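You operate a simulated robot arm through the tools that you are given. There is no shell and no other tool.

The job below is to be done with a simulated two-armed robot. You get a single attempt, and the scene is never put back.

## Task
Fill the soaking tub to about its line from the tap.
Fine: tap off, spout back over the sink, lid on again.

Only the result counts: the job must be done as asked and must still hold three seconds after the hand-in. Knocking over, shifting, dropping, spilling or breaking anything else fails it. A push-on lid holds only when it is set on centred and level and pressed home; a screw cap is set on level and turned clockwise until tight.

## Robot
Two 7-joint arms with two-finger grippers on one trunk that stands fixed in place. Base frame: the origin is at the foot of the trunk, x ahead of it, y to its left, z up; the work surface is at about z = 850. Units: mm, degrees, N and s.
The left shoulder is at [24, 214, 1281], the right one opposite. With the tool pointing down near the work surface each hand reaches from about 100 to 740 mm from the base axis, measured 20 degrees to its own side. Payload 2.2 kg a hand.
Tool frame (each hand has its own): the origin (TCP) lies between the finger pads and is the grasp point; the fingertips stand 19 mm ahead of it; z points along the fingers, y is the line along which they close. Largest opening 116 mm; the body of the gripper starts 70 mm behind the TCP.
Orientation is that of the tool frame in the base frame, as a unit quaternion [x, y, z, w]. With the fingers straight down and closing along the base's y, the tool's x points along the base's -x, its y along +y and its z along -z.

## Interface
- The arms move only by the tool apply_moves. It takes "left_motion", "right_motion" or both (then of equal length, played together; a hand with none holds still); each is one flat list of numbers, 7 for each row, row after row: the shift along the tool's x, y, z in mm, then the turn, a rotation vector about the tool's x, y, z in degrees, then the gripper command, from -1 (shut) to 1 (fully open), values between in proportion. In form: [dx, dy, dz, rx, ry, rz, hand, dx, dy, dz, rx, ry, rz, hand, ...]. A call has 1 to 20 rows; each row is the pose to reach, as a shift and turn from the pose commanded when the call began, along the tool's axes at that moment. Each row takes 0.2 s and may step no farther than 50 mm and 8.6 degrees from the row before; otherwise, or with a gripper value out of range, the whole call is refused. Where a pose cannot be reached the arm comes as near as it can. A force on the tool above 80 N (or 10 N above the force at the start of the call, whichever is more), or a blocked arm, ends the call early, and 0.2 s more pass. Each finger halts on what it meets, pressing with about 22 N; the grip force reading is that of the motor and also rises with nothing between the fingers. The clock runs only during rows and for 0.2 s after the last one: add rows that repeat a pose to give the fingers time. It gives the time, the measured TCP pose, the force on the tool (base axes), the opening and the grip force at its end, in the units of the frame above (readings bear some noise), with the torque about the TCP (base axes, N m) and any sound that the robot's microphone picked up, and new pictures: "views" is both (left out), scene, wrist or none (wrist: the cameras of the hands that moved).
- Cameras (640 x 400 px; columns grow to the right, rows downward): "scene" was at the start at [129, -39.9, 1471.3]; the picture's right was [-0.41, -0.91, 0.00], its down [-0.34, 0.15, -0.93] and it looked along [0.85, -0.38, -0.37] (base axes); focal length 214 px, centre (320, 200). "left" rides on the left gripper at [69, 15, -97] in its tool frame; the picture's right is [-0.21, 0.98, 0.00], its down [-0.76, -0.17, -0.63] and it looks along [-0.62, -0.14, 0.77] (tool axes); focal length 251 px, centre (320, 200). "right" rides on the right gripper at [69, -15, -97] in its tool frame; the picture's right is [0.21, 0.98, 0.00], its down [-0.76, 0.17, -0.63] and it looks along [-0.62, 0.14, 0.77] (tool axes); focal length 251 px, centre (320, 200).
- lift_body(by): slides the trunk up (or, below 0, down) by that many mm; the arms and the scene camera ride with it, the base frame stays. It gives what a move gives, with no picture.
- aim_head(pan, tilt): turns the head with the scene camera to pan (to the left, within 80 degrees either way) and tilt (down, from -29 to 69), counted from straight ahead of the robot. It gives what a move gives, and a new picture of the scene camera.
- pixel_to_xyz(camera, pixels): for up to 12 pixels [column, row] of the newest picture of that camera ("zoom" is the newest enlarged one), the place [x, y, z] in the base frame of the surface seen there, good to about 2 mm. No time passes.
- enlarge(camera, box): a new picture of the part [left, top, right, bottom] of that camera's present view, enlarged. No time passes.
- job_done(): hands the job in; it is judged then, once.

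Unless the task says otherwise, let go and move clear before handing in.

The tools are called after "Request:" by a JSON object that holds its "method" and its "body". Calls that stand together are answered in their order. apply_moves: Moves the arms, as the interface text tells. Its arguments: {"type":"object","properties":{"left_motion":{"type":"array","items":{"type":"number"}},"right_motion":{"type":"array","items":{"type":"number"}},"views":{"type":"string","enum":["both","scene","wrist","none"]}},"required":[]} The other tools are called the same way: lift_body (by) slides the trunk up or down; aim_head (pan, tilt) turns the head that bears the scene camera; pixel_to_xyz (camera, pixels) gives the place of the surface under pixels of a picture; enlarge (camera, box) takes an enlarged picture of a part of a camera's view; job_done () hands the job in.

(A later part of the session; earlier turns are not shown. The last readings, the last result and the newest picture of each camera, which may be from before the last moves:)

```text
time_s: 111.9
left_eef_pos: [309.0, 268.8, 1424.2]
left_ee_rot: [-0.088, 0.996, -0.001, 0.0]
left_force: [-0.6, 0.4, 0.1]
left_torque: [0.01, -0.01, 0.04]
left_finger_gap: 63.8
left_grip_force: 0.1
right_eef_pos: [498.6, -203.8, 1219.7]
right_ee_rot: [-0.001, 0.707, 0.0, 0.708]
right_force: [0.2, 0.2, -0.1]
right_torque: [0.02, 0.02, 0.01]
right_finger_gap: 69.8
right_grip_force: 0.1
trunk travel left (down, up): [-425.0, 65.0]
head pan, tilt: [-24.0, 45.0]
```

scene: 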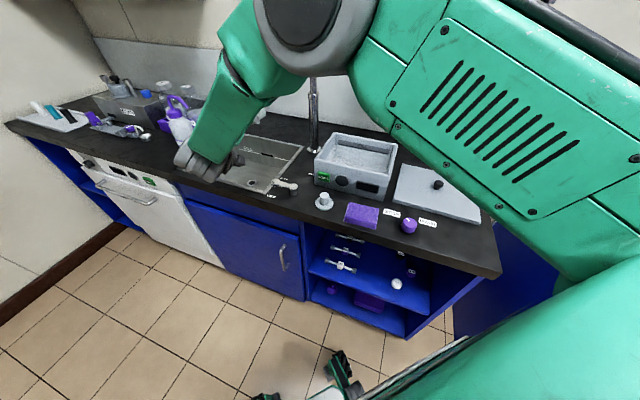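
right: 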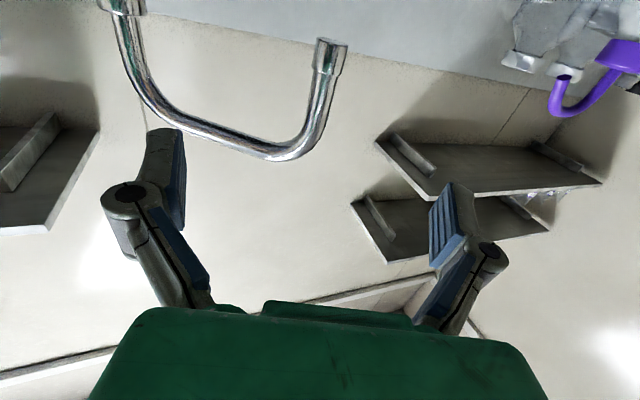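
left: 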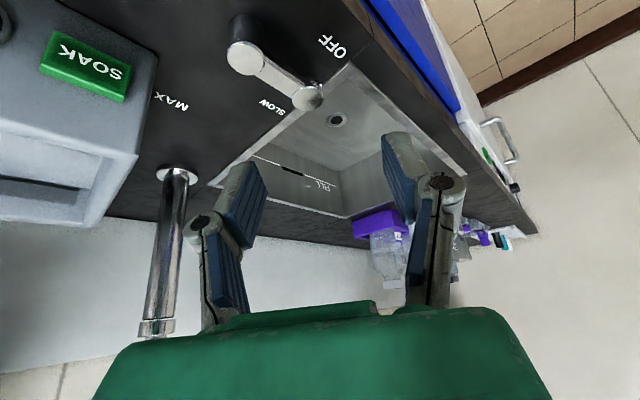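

Now I'll pitch the right hand back down and move above the lid at (426,-568).

Request:
{"method": "apply_moves", "body": {"right_motion": [8, -33.1, -6.6, 0, 8.18, 0, 0.2, 16, -66.2, -13.2, 0, 16.4, 0, 0.2, 26, -99.3, -19.8, 0, 24.5, 0, 0.2, 38, -132.4, -26.4, 0, 32.7, 0, 0.2, 50, -165.5, -33, 0, 40.9, 0, 0.2, 65, -198.5, -39.6, 0, 49.1, 0, 0.2, 82, -231.6, -46.2, 0, 57.3, 0, 0.2, 100, -264.7, -52.8, 0, 65.4, 0, 0.2, 120, -297.8, -59.4, 0, 73.6, 0, 0.2, 140, -331, -66, 0, 81.8, 0, 0.2, 160, -364, -72.6, 0, 90, 0, 0.2, 160, -364, -72.6, 0, 90, 0, 0.2]}}

Request:
{"method": "pixel_to_xyz", "body": {"camera": "right", "pixels": [[318, 88], [305, 88], [332, 88], [318, 75], [318, 102]]}}

```text
time_s: 114.5
left_eef_pos: [306.8, 266.9, 1424.8]
left_ee_rot: [-0.086, 0.996, -0.001, 0.002]
left_force: [-0.9, 0.9, -0.2]
left_torque: [-0.02, -0.01, 0.0]
left_finger_gap: 63.7
left_grip_force: 0.0
right_eef_pos: [424.6, -568.0, 1061.6]
right_ee_rot: [0.0, 1.0, 0.001, 0.001]
right_force: [0.0, 0.0, -0.3]
right_torque: [-0.01, -0.02, 0.01]
right_finger_gap: 69.6
right_grip_force: 0.0
right hand out of reach, approached as far as the arm can: row 1, 2, 3
trunk travel left (down, up): [-425.0, 65.0]
head pan, tilt: [-24.0, 45.0]
```

scene: 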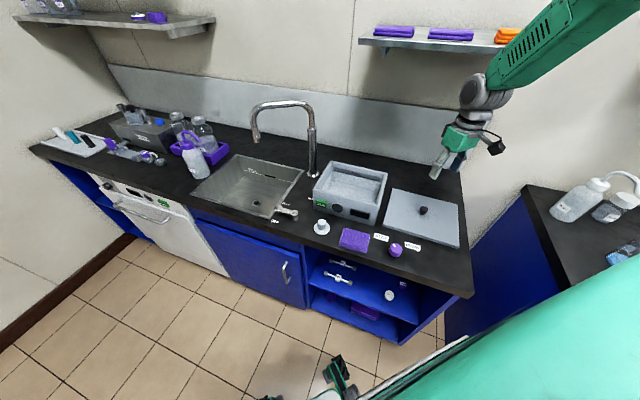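
right: 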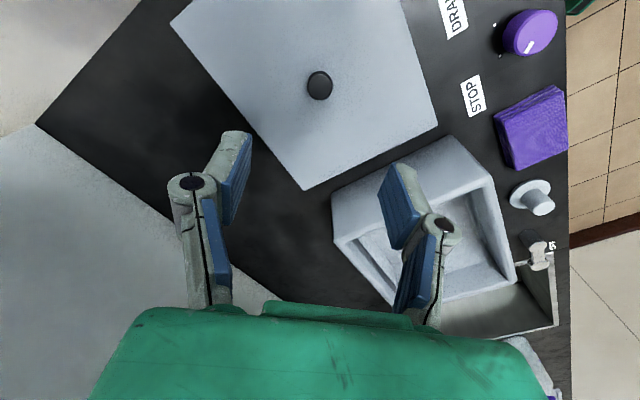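

```text
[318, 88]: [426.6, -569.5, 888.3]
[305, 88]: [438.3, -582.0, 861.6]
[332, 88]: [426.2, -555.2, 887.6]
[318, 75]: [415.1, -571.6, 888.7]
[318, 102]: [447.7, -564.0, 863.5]
```

The lid knob is at ≈(426,-568.5), top z 888. I'll descend and grip it as before.

Request:
{"method": "apply_moves", "body": {"right_motion": [-1.5, -0.7, 45, 0, 0, 0, 0.2, -1.5, -0.7, 90, 0, 0, 0, 0.2, -1.5, -0.7, 135, 0, 0, 0, 0.2, -1.5, -0.7, 165, 0, 0, 0, 0.2, -1.5, -0.7, 176, 0, 0, 0, 0.2, -1.5, -0.7, 176, 0, 0, 0, 0.2, -1.5, -0.7, 176, 0, 0, 0, -1, -1.5, -0.7, 176, 0, 0, 0, -1, -1.5, -0.7, 176, 0, 0, 0, -1, -1.5, -0.7, 176, 0, 0, 0, -1], "views": "wrist"}}

```text
time_s: 116.7
left_eef_pos: [306.9, 269.3, 1423.0]
left_ee_rot: [-0.087, 0.996, -0.001, 0.001]
left_force: [0.4, -0.3, -0.3]
left_torque: [0.0, 0.02, -0.05]
left_finger_gap: 63.6
left_grip_force: 0.1
right_eef_pos: [427.7, -570.5, 884.3]
right_ee_rot: [0.0, 1.0, -0.001, 0.002]
right_force: [1.1, 1.1, 10.6]
right_torque: [0.05, 0.0, 0.12]
right_finger_gap: 20.4
right_grip_force: 21.8
trunk travel left (down, up): [-425.0, 65.0]
head pan, tilt: [-24.0, 45.0]
```

right: 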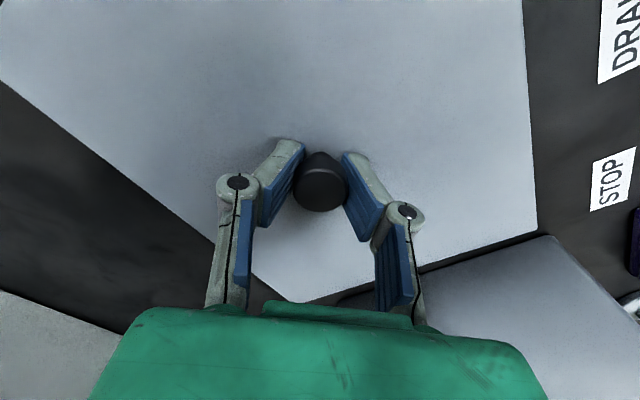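

Gripped (20.4 mm gap). I'll lift the lid and carry it back along the reverse path to above the tub.

Request:
{"method": "apply_moves", "body": {"right_motion": [0, 0, -5, 0, 0, 0, -1, 0, 0, -20, 0, 0, 0, -1, 0, 0, -50, 0, 0, 0, -1, 0, 0, -90, 0, 0, 0, -1, 0, 0, -130, 0, 0, 0, -1, 0, 0, -163, 0, 0, 0, -1, 0, 0, -163, 0, 0, 0, -1], "views": "scene"}}

Request:
{"method": "apply_moves", "body": {"right_motion": [-25, 28, 0, 0, 0, 0, -1, -50, 56, 0, 0, 0, 0, -1, -75, 84, 0, 0, 0, 0, -1, -100, 112, 0, 0, 0, 0, -1, -125, 140, 0, 0, 0, 0, -1, -150, 168, 0, 0, 0, 0, -1, -172, 195, 0, 0, 0, 0, -1, -172, 195, 0, 0, 0, 0, -1, -172, 195, 0, 0, 0, 0, -1]}}

```text
time_s: 118.3
left_eef_pos: [308.3, 266.2, 1424.6]
left_ee_rot: [-0.087, 0.996, 0.0, 0.001]
left_force: [0.2, -0.1, 0.5]
left_torque: [-0.03, 0.0, 0.01]
left_finger_gap: 64.0
left_grip_force: 0.0
right_eef_pos: [429.6, -570.6, 1047.2]
right_ee_rot: [0.0, 1.0, 0.001, 0.0]
right_force: [0.4, 0.0, -2.5]
right_torque: [-0.04, -0.03, 0.0]
right_finger_gap: 20.6
right_grip_force: 22.0
trunk travel left (down, up): [-425.0, 65.0]
head pan, tilt: [-24.0, 45.0]
```

scene: 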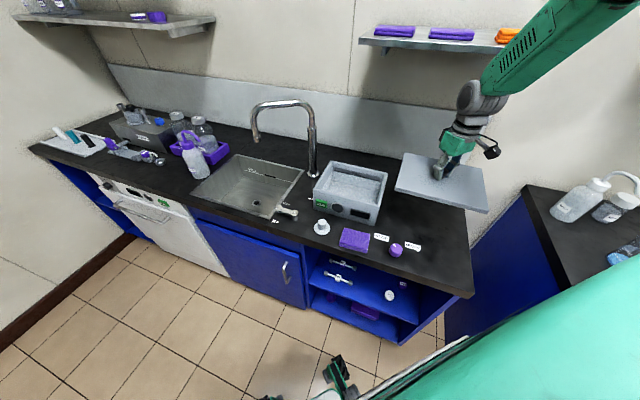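

```text
time_s: 120.3
left_eef_pos: [307.1, 268.0, 1425.1]
left_ee_rot: [-0.087, 0.996, -0.001, 0.001]
left_force: [-0.1, -1.1, 0.4]
left_torque: [-0.02, 0.01, -0.02]
left_finger_gap: 63.7
left_grip_force: 0.1
right_eef_pos: [600.9, -376.9, 1046.4]
right_ee_rot: [0.0, 1.0, 0.0, 0.0]
right_force: [0.0, 0.8, -3.0]
right_torque: [-0.01, 0.03, 0.02]
right_finger_gap: 20.4
right_grip_force: 22.4
trunk travel left (down, up): [-425.0, 65.0]
head pan, tilt: [-24.0, 45.0]
```

scene: 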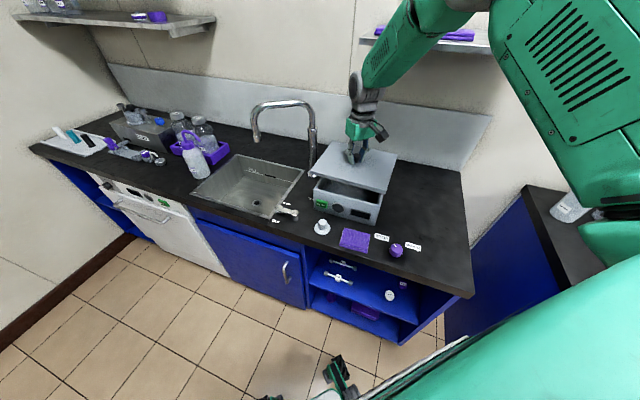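
right: 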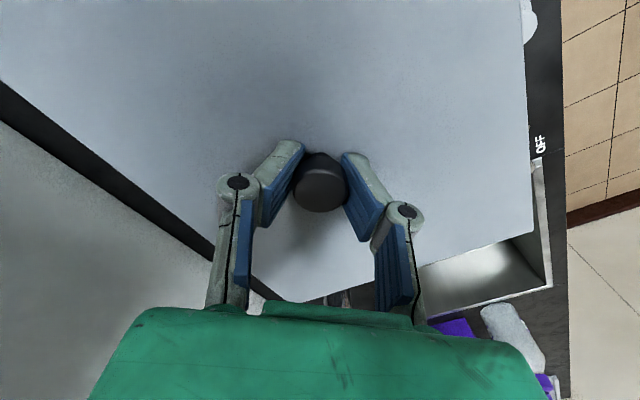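

The lid is over the tub. I'll measure its corner positions now and compare with the seated positions from the start.

Request:
{"method": "enlarge", "body": {"camera": "scene", "box": [295, 130, 415, 230]}}

Request:
{"method": "apply_moves", "body": {"right_motion": [0, 0, 0, 0, 0, 0, -1, 0, 0, 0, 0, 0, 0, -1], "views": "none"}}

Request:
{"method": "apply_moves", "body": {"right_motion": [0, 0, 0, 0, 0, 0, -1, 0, 0, 0, 0, 0, 0, -1], "views": "none"}}

```text
4.00 times, centred on (355, 180) of scene
```

zoom: 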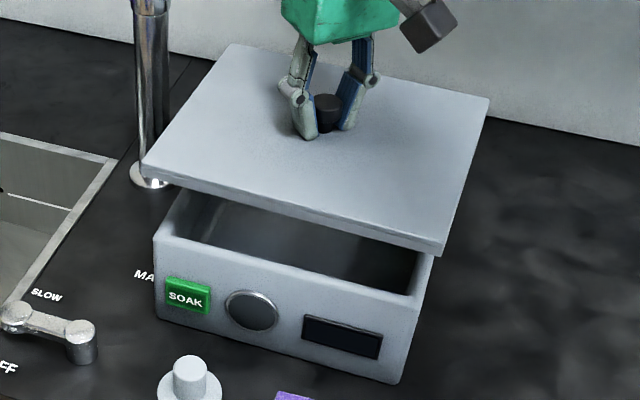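

```text
time_s: 120.9
left_eef_pos: [307.9, 267.7, 1424.4]
left_ee_rot: [-0.087, 0.996, -0.001, 0.001]
left_force: [0.3, -0.5, -0.3]
left_torque: [0.0, -0.03, 0.04]
left_finger_gap: 63.7
left_grip_force: 0.0
right_eef_pos: [601.0, -376.2, 1046.9]
right_ee_rot: [0.0, 1.0, 0.0, 0.0]
right_force: [-0.2, -0.2, -2.5]
right_torque: [-0.01, 0.0, 0.03]
right_finger_gap: 20.0
right_grip_force: 22.1
trunk travel left (down, up): [-425.0, 65.0]
head pan, tilt: [-24.0, 45.0]
```

```text
time_s: 121.5
left_eef_pos: [307.4, 268.6, 1423.5]
left_ee_rot: [-0.087, 0.996, -0.001, 0.001]
left_force: [0.1, 0.0, 0.6]
left_torque: [0.0, 0.02, 0.0]
left_finger_gap: 63.5
left_grip_force: 0.0
right_eef_pos: [599.6, -375.4, 1047.9]
right_ee_rot: [0.0, 1.0, 0.0, 0.001]
right_force: [0.2, 0.9, -2.9]
right_torque: [0.01, 0.02, 0.0]
right_finger_gap: 20.6
right_grip_force: 22.5
trunk travel left (down, up): [-425.0, 65.0]
head pan, tilt: [-24.0, 45.0]
```

Request:
{"method": "pixel_to_xyz", "body": {"camera": "zoom", "pixels": [[144, 169], [234, 46], [486, 99], [440, 243], [291, 207], [158, 236], [415, 303], [285, 269], [430, 262], [326, 100], [300, 285], [200, 255]]}}

Request:
{"method": "enlarge", "body": {"camera": "right", "box": [400, 0, 640, 320]}}

```text
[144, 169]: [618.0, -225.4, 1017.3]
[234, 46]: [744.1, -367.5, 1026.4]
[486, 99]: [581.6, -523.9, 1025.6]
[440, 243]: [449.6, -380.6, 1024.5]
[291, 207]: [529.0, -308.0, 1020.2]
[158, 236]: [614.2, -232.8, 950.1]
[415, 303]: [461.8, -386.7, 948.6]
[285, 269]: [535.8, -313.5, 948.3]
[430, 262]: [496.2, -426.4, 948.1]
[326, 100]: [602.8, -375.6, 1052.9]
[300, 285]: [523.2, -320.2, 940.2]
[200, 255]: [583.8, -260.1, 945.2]
```

```text
1.25 times, centred on (520, 160) of right
```

zoom: 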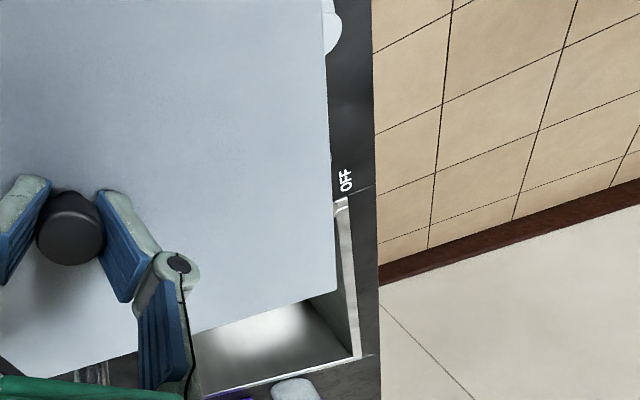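

Lid centre appears about (1,-3) mm off the seated position and possibly rotated ~2°. I'll measure edges more finely.

Request:
{"method": "enlarge", "body": {"camera": "scene", "box": [308, 160, 358, 200]}}

Request:
{"method": "pixel_to_xyz", "body": {"camera": "zoom", "pixels": [[150, 195], [250, 220], [350, 245], [450, 270], [550, 295], [150, 330], [250, 357], [350, 385]]}}

Request:
{"method": "enlarge", "body": {"camera": "scene", "box": [355, 165, 415, 210]}}

```text
10.00 times, centred on (333, 180) of scene
```

zoom: 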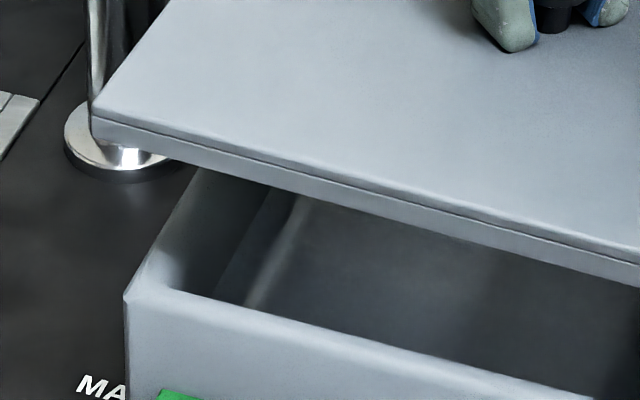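

```text
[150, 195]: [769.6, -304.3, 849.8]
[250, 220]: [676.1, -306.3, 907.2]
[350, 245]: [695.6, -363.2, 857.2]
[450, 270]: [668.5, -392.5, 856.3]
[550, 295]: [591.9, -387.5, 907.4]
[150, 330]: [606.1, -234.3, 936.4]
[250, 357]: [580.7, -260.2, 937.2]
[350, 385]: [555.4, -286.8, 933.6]
```

```text
8.89 times, centred on (385, 188) of scene
```

zoom: 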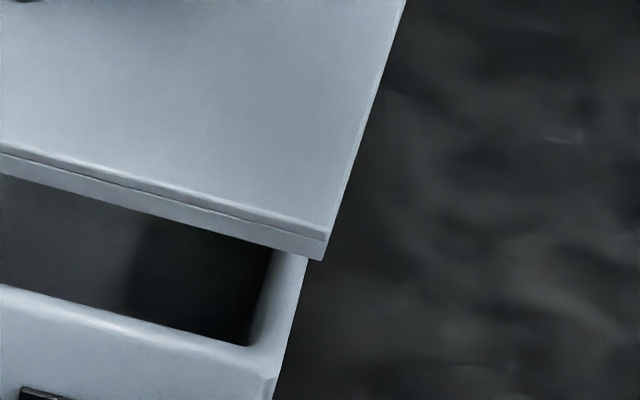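

Request:
{"method": "enlarge", "body": {"camera": "scene", "box": [308, 160, 358, 200]}}

Request:
{"method": "pixel_to_xyz", "body": {"camera": "zoom", "pixels": [[110, 130], [150, 142], [250, 167], [350, 193], [450, 218], [550, 244], [610, 260], [200, 345], [300, 372]]}}

Request:
{"method": "enlarge", "body": {"camera": "scene", "box": [355, 165, 415, 210]}}

Request:
{"method": "pixel_to_xyz", "body": {"camera": "zoom", "pixels": [[20, 162], [100, 184], [200, 213], [300, 242], [50, 330], [150, 358], [230, 380], [275, 300], [265, 340]]}}

```text
10.00 times, centred on (333, 180) of scene
```

zoom: 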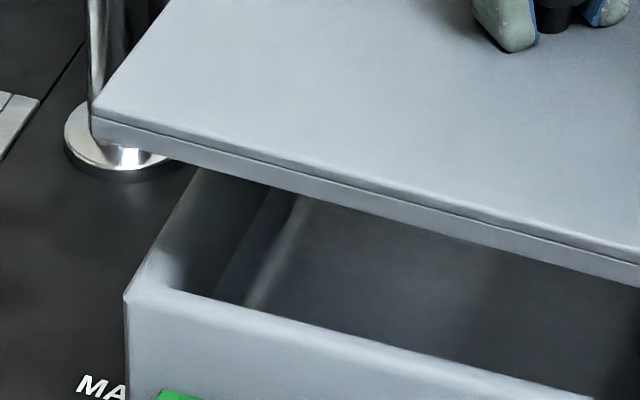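

```text
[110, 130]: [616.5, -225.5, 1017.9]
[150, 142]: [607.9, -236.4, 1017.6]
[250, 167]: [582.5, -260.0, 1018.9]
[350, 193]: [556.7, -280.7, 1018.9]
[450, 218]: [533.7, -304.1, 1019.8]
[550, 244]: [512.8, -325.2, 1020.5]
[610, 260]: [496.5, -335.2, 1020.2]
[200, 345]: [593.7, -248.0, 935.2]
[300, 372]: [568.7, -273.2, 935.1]
```

```text
8.89 times, centred on (385, 188) of scene
```

zoom: 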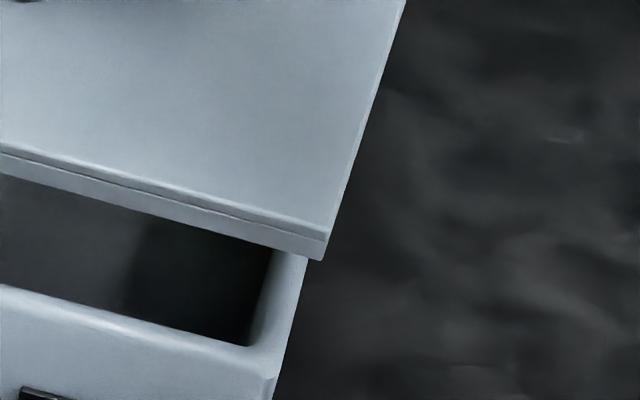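

```text
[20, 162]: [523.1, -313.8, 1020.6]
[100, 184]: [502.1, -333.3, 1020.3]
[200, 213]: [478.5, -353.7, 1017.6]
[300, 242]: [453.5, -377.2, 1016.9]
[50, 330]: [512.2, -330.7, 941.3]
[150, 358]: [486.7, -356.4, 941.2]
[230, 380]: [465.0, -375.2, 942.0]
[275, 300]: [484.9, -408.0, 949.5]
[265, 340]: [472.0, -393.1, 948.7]
```

The lid's front edge runs at 42.5° while the tub's is at 45°, so it is rotated about 2.4° clockwise. I'll correct the yaw, nudge the position, and lower partway for a closer comparison.

Request:
{"method": "apply_moves", "body": {"right_motion": [0.7, 0.7, 10, 0, 0, -1.2, -1, 1.5, 1.5, 25, 0, 0, -2.4, -1, 1.5, 1.5, 40, 0, 0, -2.4, -1, 1.5, 1.5, 40, 0, 0, -2.4, -1, 1.5, 1.5, 40, 0, 0, -2.4, -1]}}

Request:
{"method": "enlarge", "body": {"camera": "scene", "box": [300, 160, 400, 225]}}

```text
time_s: 122.7
left_eef_pos: [306.9, 269.3, 1424.6]
left_ee_rot: [-0.087, 0.996, 0.0, 0.002]
left_force: [-0.3, -0.1, -0.3]
left_torque: [-0.01, 0.01, 0.0]
left_finger_gap: 63.8
left_grip_force: 0.0
right_eef_pos: [599.4, -371.8, 1006.6]
right_ee_rot: [-0.021, 1.0, 0.0, 0.001]
right_force: [0.5, 0.1, -2.4]
right_torque: [0.0, 0.01, 0.0]
right_finger_gap: 20.4
right_grip_force: 22.2
trunk travel left (down, up): [-425.0, 65.0]
head pan, tilt: [-24.0, 45.0]
```

scene: 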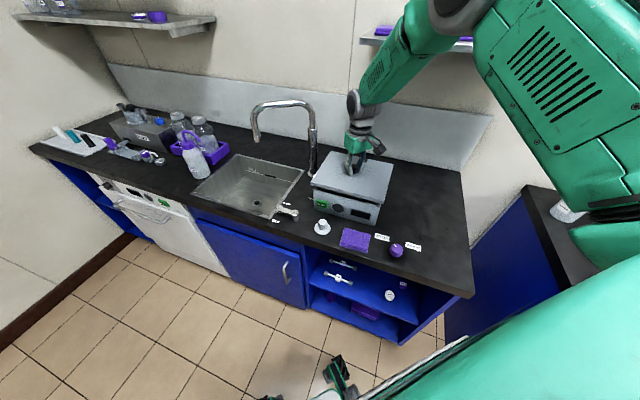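
right: 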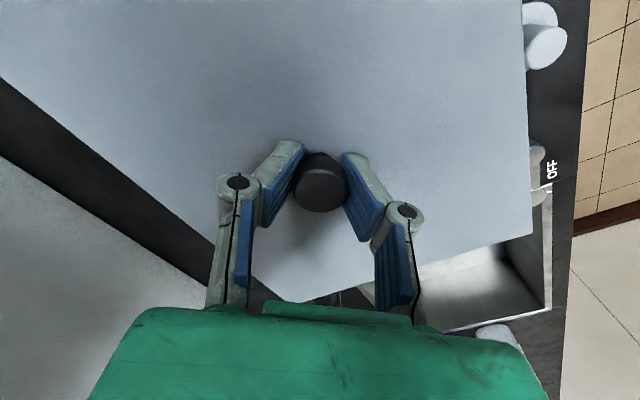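

```text
6.15 times, centred on (350, 192) of scene
```

zoom: 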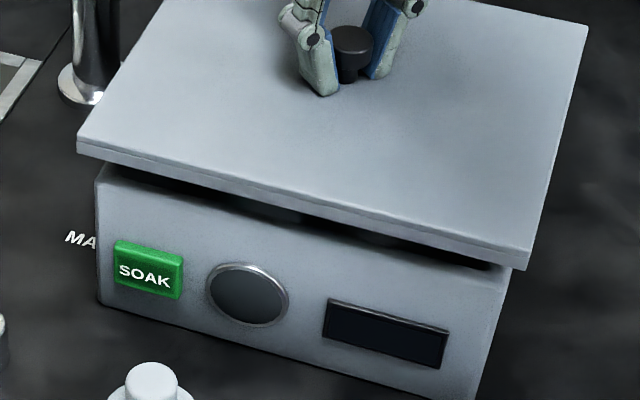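

Request:
{"method": "pixel_to_xyz", "body": {"camera": "zoom", "pixels": [[90, 151], [150, 166], [250, 192], [350, 217], [450, 243], [515, 259], [120, 215], [250, 245], [400, 285], [490, 310], [580, 32], [86, 138]]}}

Request:
{"method": "enlarge", "body": {"camera": "scene", "box": [300, 145, 400, 210]}}

Request:
{"method": "pixel_to_xyz", "body": {"camera": "zoom", "pixels": [[185, 60], [180, 68], [580, 125], [520, 342], [85, 230], [350, 110]]}}

```text
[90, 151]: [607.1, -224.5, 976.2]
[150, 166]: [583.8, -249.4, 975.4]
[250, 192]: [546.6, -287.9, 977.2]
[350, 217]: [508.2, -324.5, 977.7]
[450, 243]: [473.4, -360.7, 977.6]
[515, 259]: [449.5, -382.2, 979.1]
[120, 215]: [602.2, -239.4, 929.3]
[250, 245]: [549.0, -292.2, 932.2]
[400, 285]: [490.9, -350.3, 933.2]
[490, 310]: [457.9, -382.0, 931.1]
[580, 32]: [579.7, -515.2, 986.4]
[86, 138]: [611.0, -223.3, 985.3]
```

```text
6.15 times, centred on (350, 178) of scene
```

zoom: 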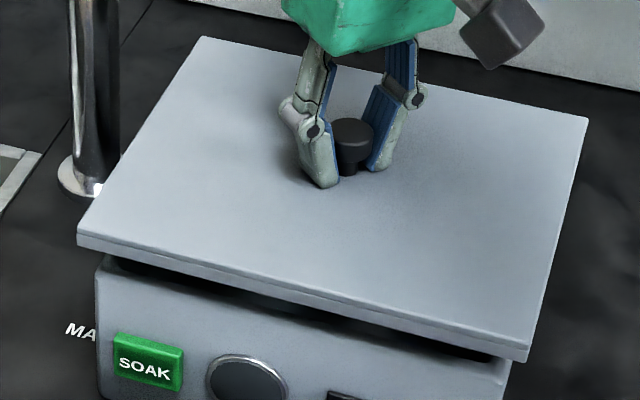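

```text
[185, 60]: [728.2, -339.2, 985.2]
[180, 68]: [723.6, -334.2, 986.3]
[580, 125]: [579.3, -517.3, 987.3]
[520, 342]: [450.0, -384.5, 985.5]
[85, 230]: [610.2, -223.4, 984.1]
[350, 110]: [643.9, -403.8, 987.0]
```

The lid's front edge is now at 45.0° and centred to within ~1 mm of the original seat. I'll lower it carefully.

Request:
{"method": "apply_moves", "body": {"right_motion": [0, 0, 10, 0, 0, 0, -1, 0, 0, 18, 0, 0, 0, -1, 0, 0, 22, 0, 0, 0, -1, 0, 0, 22, 0, 0, 0, -1], "views": "none"}}

Request:
{"method": "apply_moves", "body": {"right_motion": [0, 0, 2, 0, 0, 0, -1, 0, 0, 4, 0, 0, 0, -1, 0, 0, 4, 0, 0, 0, -1], "views": "scene"}}

Request:
{"method": "enlarge", "body": {"camera": "scene", "box": [300, 150, 400, 225]}}

```text
time_s: 123.7
left_eef_pos: [307.0, 267.9, 1424.1]
left_ee_rot: [-0.088, 0.996, -0.001, 0.001]
left_force: [-0.1, 0.3, -0.1]
left_torque: [-0.03, 0.02, 0.03]
left_finger_gap: 63.6
left_grip_force: 0.1
right_eef_pos: [598.6, -372.7, 986.6]
right_ee_rot: [-0.022, 1.0, 0.001, 0.0]
right_force: [-0.5, 0.2, -2.9]
right_torque: [-0.01, 0.03, 0.02]
right_finger_gap: 20.3
right_grip_force: 22.1
trunk travel left (down, up): [-425.0, 65.0]
head pan, tilt: [-24.0, 45.0]
```

```text
time_s: 124.5
left_eef_pos: [306.8, 270.7, 1424.3]
left_ee_rot: [-0.087, 0.996, -0.002, 0.001]
left_force: [0.0, -0.2, -1.1]
left_torque: [0.01, 0.03, 0.03]
left_finger_gap: 64.0
left_grip_force: 0.1
right_eef_pos: [598.9, -372.7, 982.7]
right_ee_rot: [-0.021, 1.0, 0.0, 0.002]
right_force: [-1.4, -1.7, 6.2]
right_torque: [-0.56, -0.44, 0.12]
right_finger_gap: 20.4
right_grip_force: 22.1
trunk travel left (down, up): [-425.0, 65.0]
head pan, tilt: [-24.0, 45.0]
```

scene: 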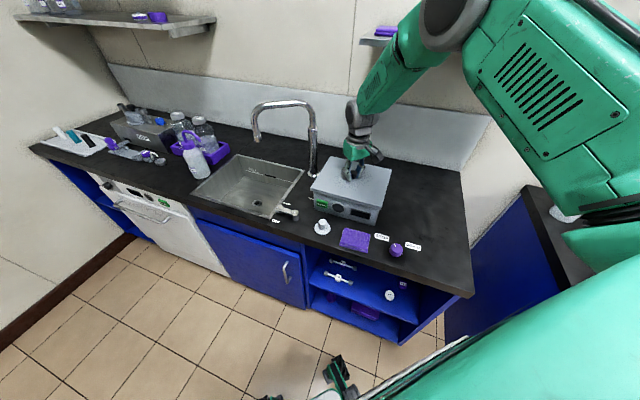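

```text
5.33 times, centred on (350, 188) of scene
```

zoom: 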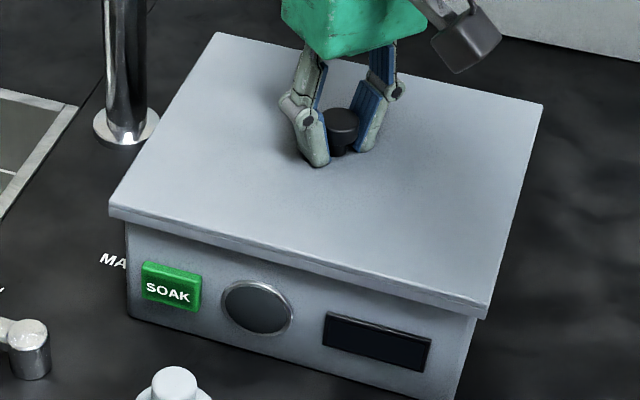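

The lid has touched (6 N) about 4 mm above its seat, at the back edge first. I'll press down in small steps.

Request:
{"method": "apply_moves", "body": {"right_motion": [0, 0, 2, 0, 0, 0, -1, 0, 0, 2, 0, 0, 0, -1], "views": "none"}}

Request:
{"method": "apply_moves", "body": {"right_motion": [0, 0, 2, 0, 0, 0, -1, 0, 0, 2, 0, 0, 0, -1], "views": "none"}}

```text
time_s: 125.1
left_eef_pos: [306.6, 270.8, 1424.7]
left_ee_rot: [-0.087, 0.996, -0.002, 0.001]
left_force: [0.9, 0.1, -0.4]
left_torque: [-0.02, 0.01, 0.0]
left_finger_gap: 63.9
left_grip_force: 0.1
right_eef_pos: [598.2, -372.4, 981.7]
right_ee_rot: [-0.021, 1.0, 0.0, 0.001]
right_force: [-0.4, -0.5, 10.5]
right_torque: [-0.83, -0.65, 0.16]
right_finger_gap: 20.6
right_grip_force: 21.9
trunk travel left (down, up): [-425.0, 65.0]
head pan, tilt: [-24.0, 45.0]
```

```text
time_s: 125.7
left_eef_pos: [304.3, 271.0, 1424.1]
left_ee_rot: [-0.087, 0.996, -0.002, 0.001]
left_force: [0.1, 0.0, -0.5]
left_torque: [0.02, 0.02, 0.0]
left_finger_gap: 63.7
left_grip_force: 0.0
right_eef_pos: [598.8, -371.9, 980.9]
right_ee_rot: [-0.021, 1.0, -0.002, 0.003]
right_force: [-2.3, -0.8, 19.6]
right_torque: [-0.54, -0.76, 0.11]
right_finger_gap: 20.6
right_grip_force: 21.3
trunk travel left (down, up): [-425.0, 65.0]
head pan, tilt: [-24.0, 45.0]
```

Request:
{"method": "apply_moves", "body": {"right_motion": [0, 0, 2, 0, 0, 0, -1, 0, 0, 4, 0, 0, 0, -1, 0, 0, 4, 0, 0, 0, -1], "views": "scene"}}

Request:
{"method": "enlarge", "body": {"camera": "scene", "box": [300, 150, 400, 225]}}

Request:
{"method": "pixel_to_xyz", "body": {"camera": "zoom", "pixels": [[120, 200], [215, 45], [530, 110], [485, 300], [250, 150], [440, 180], [300, 245], [220, 110]]}}

```text
time_s: 126.5
left_eef_pos: [303.3, 270.5, 1424.9]
left_ee_rot: [-0.087, 0.996, -0.002, 0.003]
left_force: [0.1, 0.1, -1.2]
left_torque: [0.01, -0.03, 0.01]
left_finger_gap: 63.8
left_grip_force: 0.0
right_eef_pos: [598.3, -371.4, 980.0]
right_ee_rot: [-0.021, 1.0, -0.002, 0.006]
right_force: [-1.3, -6.3, 44.4]
right_torque: [-0.52, -0.31, 0.1]
right_finger_gap: 20.8
right_grip_force: 21.8
trunk travel left (down, up): [-425.0, 65.0]
head pan, tilt: [-24.0, 45.0]
```

scene: 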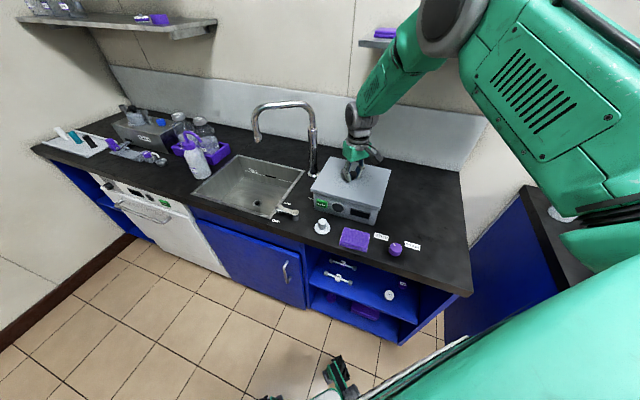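

```text
5.33 times, centred on (350, 188) of scene
```

zoom: 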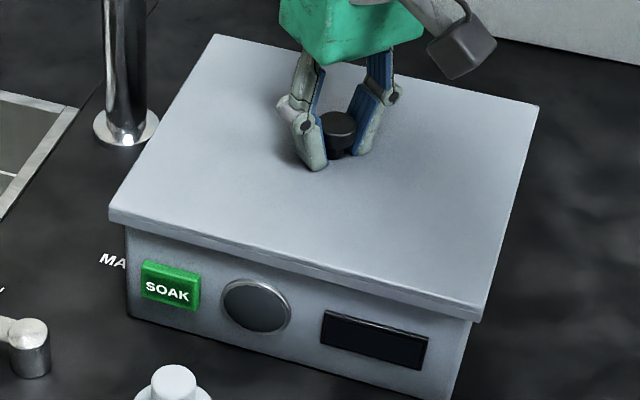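

```text
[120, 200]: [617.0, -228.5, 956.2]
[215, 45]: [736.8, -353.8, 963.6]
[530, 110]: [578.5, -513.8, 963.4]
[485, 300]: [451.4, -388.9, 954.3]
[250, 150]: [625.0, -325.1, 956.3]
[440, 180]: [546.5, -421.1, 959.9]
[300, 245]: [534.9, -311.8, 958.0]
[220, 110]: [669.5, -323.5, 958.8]
```

The front is down (z≈955) but the back corners are at z≈963.5, so the back skirt is sitting on the rim: the lid is slightly too far forward. I'll lift 10 mm, shift 2 mm toward the back, and check the level.

Request:
{"method": "apply_moves", "body": {"right_motion": [0, 0, -6, 0, 0, 0, -1, 0, 0, -16, 0, 0, 0, -1, -1.4, -1.4, -20, 0, 0, 0, -1, -1.4, -1.4, -20, 0, 0, 0, -1, -1.4, -1.4, -20, 0, 0, 0, -1], "views": "scene"}}

Request:
{"method": "enlarge", "body": {"camera": "scene", "box": [300, 150, 400, 225]}}

Request:
{"method": "pixel_to_xyz", "body": {"camera": "zoom", "pixels": [[120, 190], [215, 40], [530, 105], [485, 292], [250, 140], [440, 170], [300, 235], [230, 60], [500, 110], [180, 215], [420, 280]]}}

```text
time_s: 127.7
left_eef_pos: [308.2, 268.9, 1423.7]
left_ee_rot: [-0.087, 0.996, -0.001, 0.001]
left_force: [0.1, -0.9, -0.5]
left_torque: [-0.01, -0.03, 0.0]
left_finger_gap: 63.6
left_grip_force: 0.0
right_eef_pos: [600.3, -374.2, 994.2]
right_ee_rot: [-0.02, 1.0, 0.001, 0.0]
right_force: [0.3, -0.3, -2.1]
right_torque: [-0.05, 0.01, 0.0]
right_finger_gap: 20.3
right_grip_force: 21.3
trunk travel left (down, up): [-425.0, 65.0]
head pan, tilt: [-24.0, 45.0]
```

scene: 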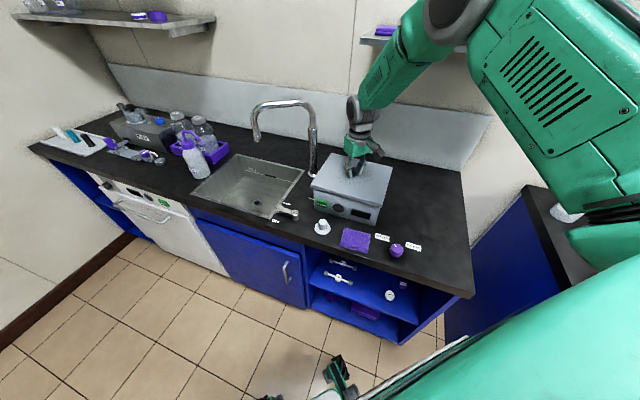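

```text
5.33 times, centred on (350, 188) of scene
```

zoom: 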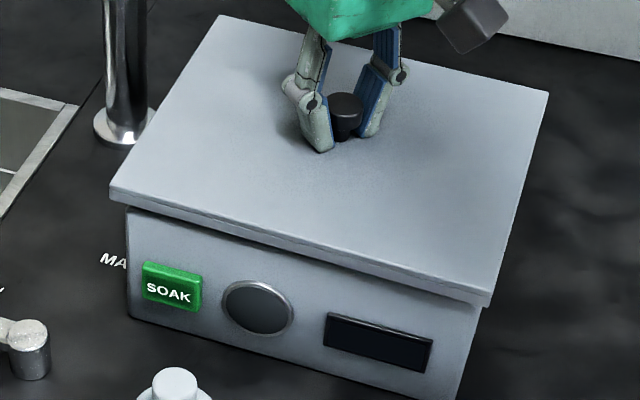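

```text
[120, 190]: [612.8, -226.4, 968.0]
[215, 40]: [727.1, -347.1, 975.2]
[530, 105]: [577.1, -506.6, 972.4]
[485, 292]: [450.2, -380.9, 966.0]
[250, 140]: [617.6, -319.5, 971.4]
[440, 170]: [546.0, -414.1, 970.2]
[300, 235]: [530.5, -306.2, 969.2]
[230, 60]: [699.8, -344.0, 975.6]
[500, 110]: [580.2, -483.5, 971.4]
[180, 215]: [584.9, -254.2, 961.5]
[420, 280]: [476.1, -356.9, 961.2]
```

Pressing tilted the lid ~1.8° in the grip (front low). I'll level it by rotating the tool about the lid's long axis and compensating the small shift.

Request:
{"method": "apply_moves", "body": {"right_motion": [-0.4, -0.4, -5, -0.65, 0.65, 0, -1, -0.7, -0.7, -10, -1.27, 1.27, 0, -1, -0.7, -0.7, -10, -1.27, 1.27, 0, -1, -0.7, -0.7, -10, -1.27, 1.27, 0, -1], "views": "scene"}}

Request:
{"method": "enlarge", "body": {"camera": "scene", "box": [300, 145, 400, 220]}}

Request:
{"method": "pixel_to_xyz", "body": {"camera": "zoom", "pixels": [[120, 200], [225, 50], [530, 115], [485, 298], [250, 150], [440, 180], [300, 245], [235, 65], [500, 125], [150, 215]]}}

```text
time_s: 128.7
left_eef_pos: [308.3, 268.5, 1424.6]
left_ee_rot: [-0.087, 0.996, -0.001, 0.0]
left_force: [0.4, 0.5, 0.1]
left_torque: [0.0, -0.06, 0.0]
left_finger_gap: 63.9
left_grip_force: 0.1
right_eef_pos: [600.6, -375.1, 1002.3]
right_ee_rot: [-0.021, 1.0, 0.01, -0.01]
right_force: [0.4, 0.4, -3.4]
right_torque: [0.01, 0.01, -0.05]
right_finger_gap: 20.3
right_grip_force: 21.8
trunk travel left (down, up): [-425.0, 65.0]
head pan, tilt: [-24.0, 45.0]
```

scene: 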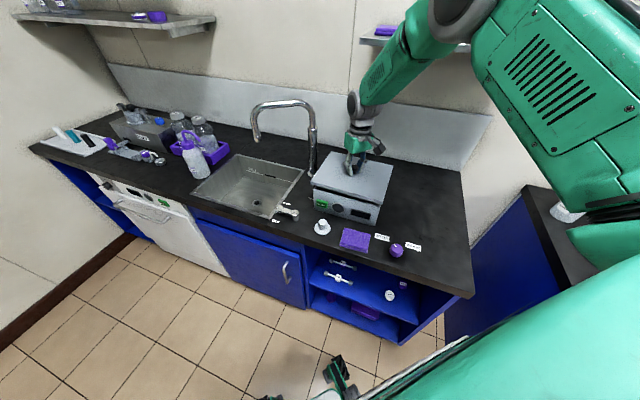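

```text
5.33 times, centred on (350, 182) of scene
```

zoom: 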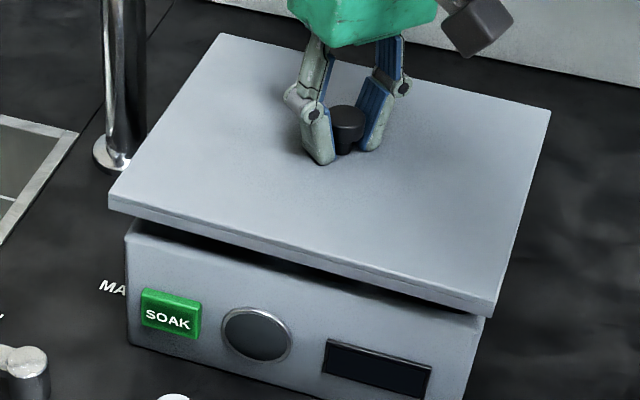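

```text
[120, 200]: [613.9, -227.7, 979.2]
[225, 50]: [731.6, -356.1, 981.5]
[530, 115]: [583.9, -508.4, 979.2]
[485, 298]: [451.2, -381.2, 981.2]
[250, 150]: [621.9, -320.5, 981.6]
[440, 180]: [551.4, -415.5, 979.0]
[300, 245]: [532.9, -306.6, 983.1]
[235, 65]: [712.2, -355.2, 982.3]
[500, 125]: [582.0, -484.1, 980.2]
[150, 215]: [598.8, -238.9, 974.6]
```

The lid is level again (all corners ≈979–983). Now I'll measure the front faces finely for alignment.

Request:
{"method": "enlarge", "body": {"camera": "scene", "box": [312, 175, 362, 215]}}

Request:
{"method": "enlarge", "body": {"camera": "scene", "box": [350, 180, 400, 220]}}

```text
10.00 times, centred on (337, 195) of scene
```

zoom: 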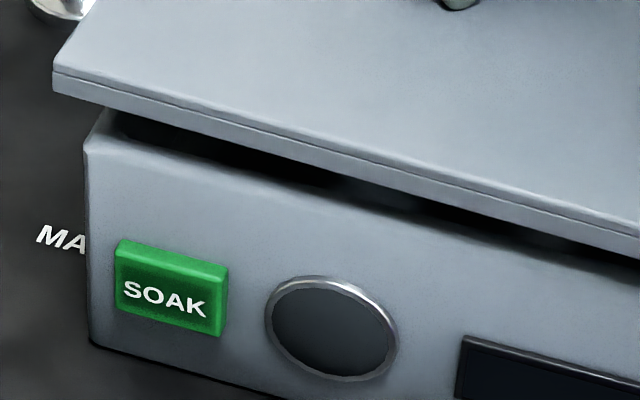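

```text
10.00 times, centred on (375, 200) of scene
```

zoom: 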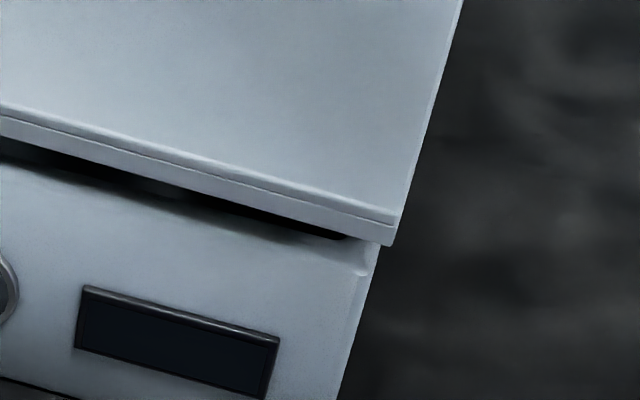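

Request:
{"method": "pixel_to_xyz", "body": {"camera": "zoom", "pixels": [[50, 140], [125, 160], [200, 180], [275, 201], [350, 222], [60, 240], [200, 275], [320, 310], [350, 330], [388, 228], [385, 240], [365, 290]]}}

Request:
{"method": "enlarge", "body": {"camera": "scene", "box": [312, 175, 362, 215]}}

Request:
{"method": "pixel_to_xyz", "body": {"camera": "zoom", "pixels": [[60, 85], [150, 110], [250, 137], [350, 163], [450, 190], [550, 217], [95, 170], [200, 190], [300, 215], [400, 245], [92, 220], [58, 75]]}}

```text
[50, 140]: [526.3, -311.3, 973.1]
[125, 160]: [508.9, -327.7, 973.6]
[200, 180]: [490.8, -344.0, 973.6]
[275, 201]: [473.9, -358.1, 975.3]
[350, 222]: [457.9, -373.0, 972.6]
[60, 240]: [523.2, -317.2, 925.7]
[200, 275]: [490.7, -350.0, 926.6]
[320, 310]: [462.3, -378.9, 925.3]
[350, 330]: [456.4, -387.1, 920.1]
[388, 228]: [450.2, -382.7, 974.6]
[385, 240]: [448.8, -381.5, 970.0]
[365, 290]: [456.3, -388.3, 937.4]
```

```text
10.00 times, centred on (337, 195) of scene
```

zoom: 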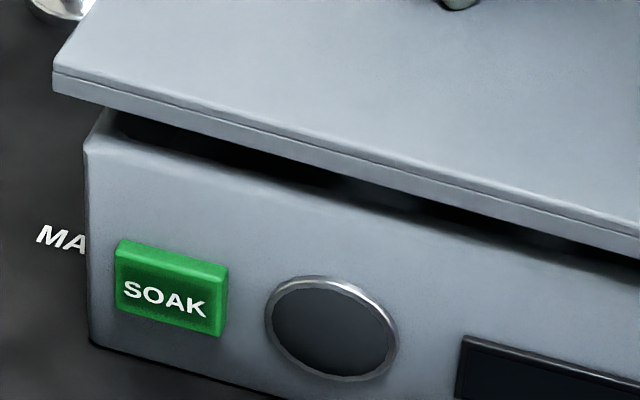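

```text
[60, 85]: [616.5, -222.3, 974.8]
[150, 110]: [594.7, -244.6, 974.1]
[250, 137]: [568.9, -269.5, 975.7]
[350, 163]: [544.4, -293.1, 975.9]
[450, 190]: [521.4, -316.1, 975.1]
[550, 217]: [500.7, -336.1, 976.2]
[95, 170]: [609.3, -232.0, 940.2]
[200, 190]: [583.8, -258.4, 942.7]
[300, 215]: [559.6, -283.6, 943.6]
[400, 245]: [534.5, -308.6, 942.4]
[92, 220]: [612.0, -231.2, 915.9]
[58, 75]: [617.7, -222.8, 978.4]
```

Request:
{"method": "enlarge", "body": {"camera": "scene", "box": [335, 150, 375, 180]}}

Request:
{"method": "enlarge", "body": {"camera": "right", "box": [200, 100, 440, 300]}}

Request:
{"method": "pixel_to_xyz", "body": {"camera": "right", "pixels": [[320, 165], [308, 172], [335, 172], [320, 180], [320, 195], [320, 206], [297, 185], [344, 185]]}}

```text
13.33 times, centred on (355, 165) of scene
```

zoom: 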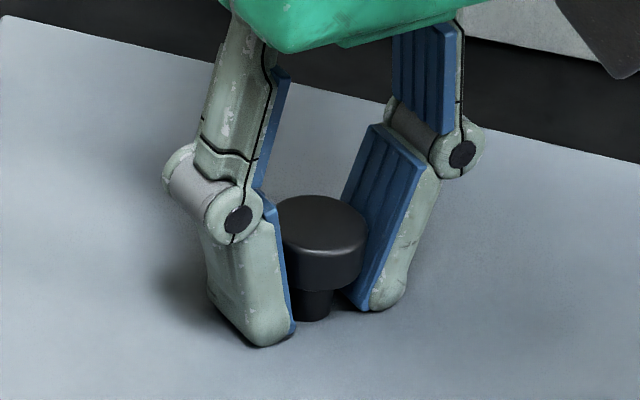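

```text
2.00 times, centred on (320, 200) of right
```

zoom: 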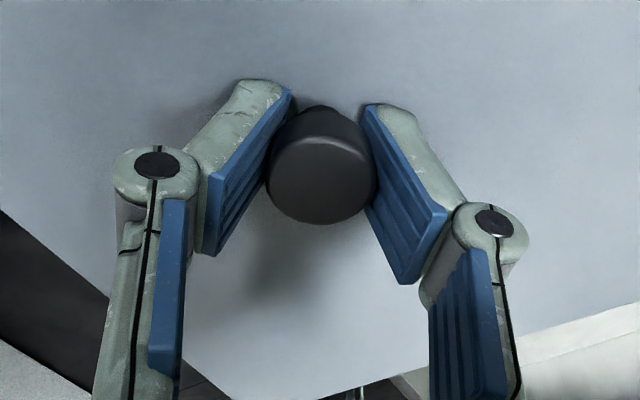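

```text
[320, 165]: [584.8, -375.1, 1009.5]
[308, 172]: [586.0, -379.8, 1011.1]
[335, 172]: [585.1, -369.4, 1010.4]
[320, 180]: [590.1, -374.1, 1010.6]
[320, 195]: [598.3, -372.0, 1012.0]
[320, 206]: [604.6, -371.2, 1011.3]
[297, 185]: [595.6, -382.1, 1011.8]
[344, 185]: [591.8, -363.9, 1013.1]
```

From the overhangs, the lid is still ~3.5 mm too far left along the bench and rotated ~1.4°. I'll correct both and lower to just above contact.

Request:
{"method": "apply_moves", "body": {"right_motion": [1, -1.5, 3, 0, 0, -0.7, -1, 2, -3, 8, 0, 0, -1.4, -1, 2, -3, 13, 0, 0, -1.4, -1, 2, -3, 13, 0, 0, -1.4, -1, 2, -3, 13, 0, 0, -1.4, -1], "views": "scene"}}

Request:
{"method": "enlarge", "body": {"camera": "scene", "box": [312, 175, 362, 215]}}

Request:
{"method": "pixel_to_xyz", "body": {"camera": "zoom", "pixels": [[65, 110], [150, 134], [250, 161], [350, 187], [450, 214], [550, 241], [60, 90], [95, 200], [300, 240]]}}

Request:
{"method": "enlarge", "body": {"camera": "scene", "box": [350, 180, 400, 220]}}

Request:
{"method": "pixel_to_xyz", "body": {"camera": "zoom", "pixels": [[50, 165], [125, 185], [200, 205], [275, 226], [350, 247], [60, 260], [200, 290], [320, 325]]}}

```text
time_s: 129.9
left_eef_pos: [308.2, 267.7, 1424.7]
left_ee_rot: [-0.087, 0.996, 0.0, 0.002]
left_force: [0.2, -0.3, 0.3]
left_torque: [0.0, 0.01, 0.0]
left_finger_gap: 63.8
left_grip_force: 0.0
right_eef_pos: [599.3, -377.2, 990.4]
right_ee_rot: [-0.033, 0.999, 0.011, -0.01]
right_force: [0.3, 0.2, -2.9]
right_torque: [-0.01, 0.01, 0.01]
right_finger_gap: 20.6
right_grip_force: 21.7
trunk travel left (down, up): [-425.0, 65.0]
head pan, tilt: [-24.0, 45.0]
```

scene: 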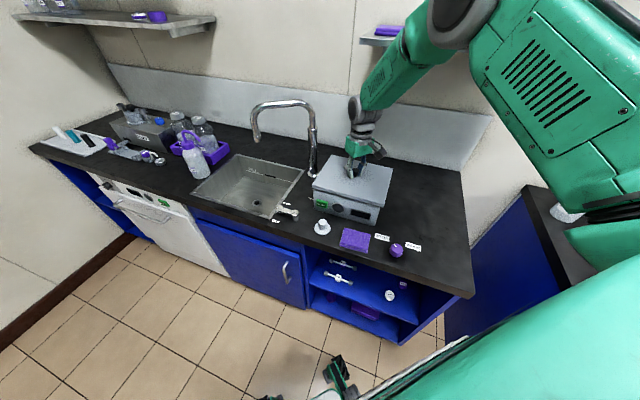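

```text
10.00 times, centred on (337, 195) of scene
```

zoom: 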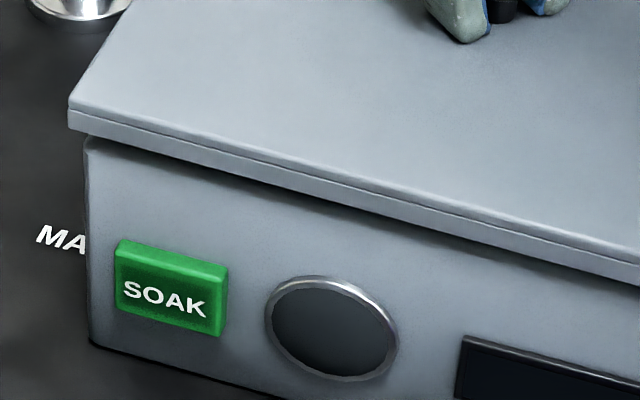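

```text
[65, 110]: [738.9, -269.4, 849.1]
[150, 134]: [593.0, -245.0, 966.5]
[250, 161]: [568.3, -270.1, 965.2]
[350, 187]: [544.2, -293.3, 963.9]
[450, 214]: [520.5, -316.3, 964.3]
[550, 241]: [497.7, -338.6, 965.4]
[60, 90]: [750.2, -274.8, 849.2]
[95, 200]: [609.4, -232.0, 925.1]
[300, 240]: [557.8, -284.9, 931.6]
```

```text
10.00 times, centred on (375, 200) of scene
```

zoom: 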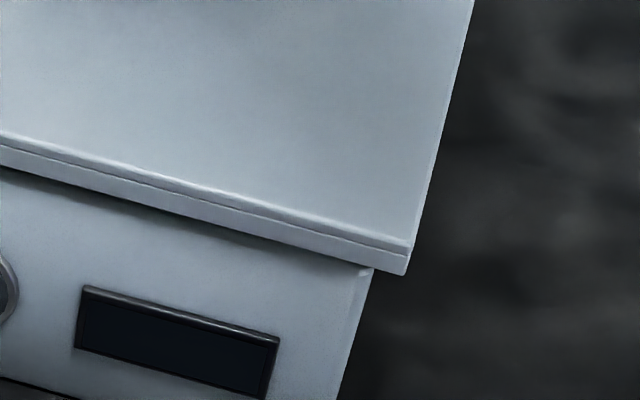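

```text
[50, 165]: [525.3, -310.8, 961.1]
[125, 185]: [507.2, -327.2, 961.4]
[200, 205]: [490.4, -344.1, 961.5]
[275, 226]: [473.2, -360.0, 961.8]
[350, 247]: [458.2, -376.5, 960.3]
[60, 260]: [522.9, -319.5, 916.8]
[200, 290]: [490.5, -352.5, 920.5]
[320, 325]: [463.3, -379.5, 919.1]
```

Now it's about 2 mm too far the other way (left overhang ~5, right ~10) with ~0.7° yaw left. I'll make the final fine correction and approach contact.

Request:
{"method": "apply_moves", "body": {"right_motion": [-0.7, 0.7, 2, 0, 0, -0.4, -1, -1.5, 1.5, 4, 0, 0, -0.7, -1, -1.5, 1.5, 5, 0, 0, -0.7, -1, -1.5, 1.5, 5, 0, 0, -0.7, -1], "views": "scene"}}

Request:
{"method": "enlarge", "body": {"camera": "scene", "box": [312, 175, 362, 215]}}

Request:
{"method": "enlarge", "body": {"camera": "scene", "box": [350, 180, 400, 220]}}

```text
time_s: 130.9
left_eef_pos: [308.0, 268.3, 1423.5]
left_ee_rot: [-0.087, 0.996, 0.0, 0.001]
left_force: [-0.3, -0.3, -0.2]
left_torque: [0.0, -0.04, 0.03]
left_finger_gap: 63.7
left_grip_force: 0.0
right_eef_pos: [601.0, -375.2, 985.3]
right_ee_rot: [-0.04, 0.999, 0.01, -0.01]
right_force: [-0.2, 0.8, -2.4]
right_torque: [0.01, -0.04, -0.02]
right_finger_gap: 20.2
right_grip_force: 21.8
trunk travel left (down, up): [-425.0, 65.0]
head pan, tilt: [-24.0, 45.0]
```

scene: 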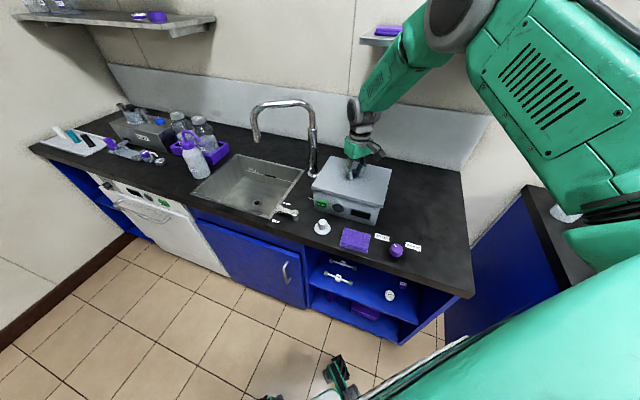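

```text
10.00 times, centred on (337, 195) of scene
```

zoom: 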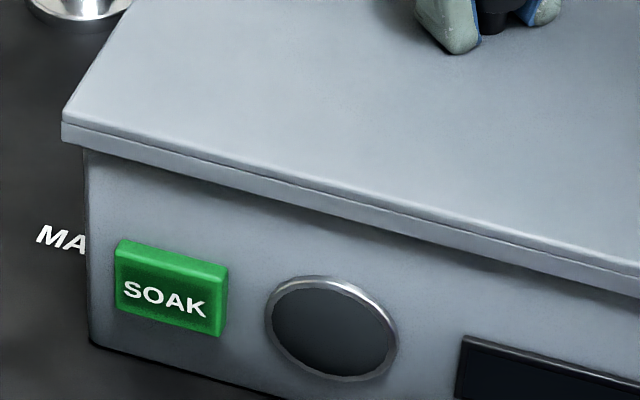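

```text
10.00 times, centred on (375, 200) of scene
```

zoom: 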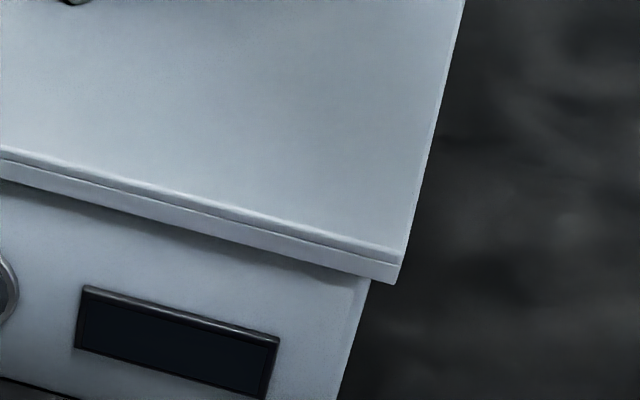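

Overhangs now look balanced (about -23/+24 px). I'll lower in 1–2 mm steps and watch the force and torque.

Request:
{"method": "apply_moves", "body": {"right_motion": [-0.4, 0.4, 1.5, 0, 0, 0, -1, -0.4, 0.4, 3, 0, 0, 0, -1, -0.4, 0.4, 3, 0, 0, 0, -1], "views": "none"}}

Request:
{"method": "apply_moves", "body": {"right_motion": [0, 0, 1, 0, 0, 0, -1, 0, 0, 2, 0, 0, 0, -1, 0, 0, 2, 0, 0, 0, -1], "views": "none"}}

```text
time_s: 131.7
left_eef_pos: [308.4, 267.7, 1423.4]
left_ee_rot: [-0.087, 0.996, -0.001, 0.0]
left_force: [0.3, 0.7, 0.2]
left_torque: [0.01, -0.01, -0.03]
left_finger_gap: 63.9
left_grip_force: 0.1
right_eef_pos: [599.8, -375.2, 982.0]
right_ee_rot: [-0.039, 0.999, 0.011, -0.01]
right_force: [0.0, 0.0, -2.9]
right_torque: [0.01, 0.01, 0.02]
right_finger_gap: 20.2
right_grip_force: 22.4
trunk travel left (down, up): [-425.0, 65.0]
head pan, tilt: [-24.0, 45.0]
```

```text
time_s: 132.5
left_eef_pos: [308.0, 267.9, 1423.7]
left_ee_rot: [-0.088, 0.996, -0.001, 0.001]
left_force: [-0.3, -0.3, -0.3]
left_torque: [-0.02, -0.03, -0.03]
left_finger_gap: 63.8
left_grip_force: 0.0
right_eef_pos: [600.5, -376.4, 980.2]
right_ee_rot: [-0.039, 0.999, 0.012, -0.01]
right_force: [-0.6, 1.2, -2.1]
right_torque: [-0.03, 0.04, 0.07]
right_finger_gap: 20.1
right_grip_force: 22.2
trunk travel left (down, up): [-425.0, 65.0]
head pan, tilt: [-24.0, 45.0]
```

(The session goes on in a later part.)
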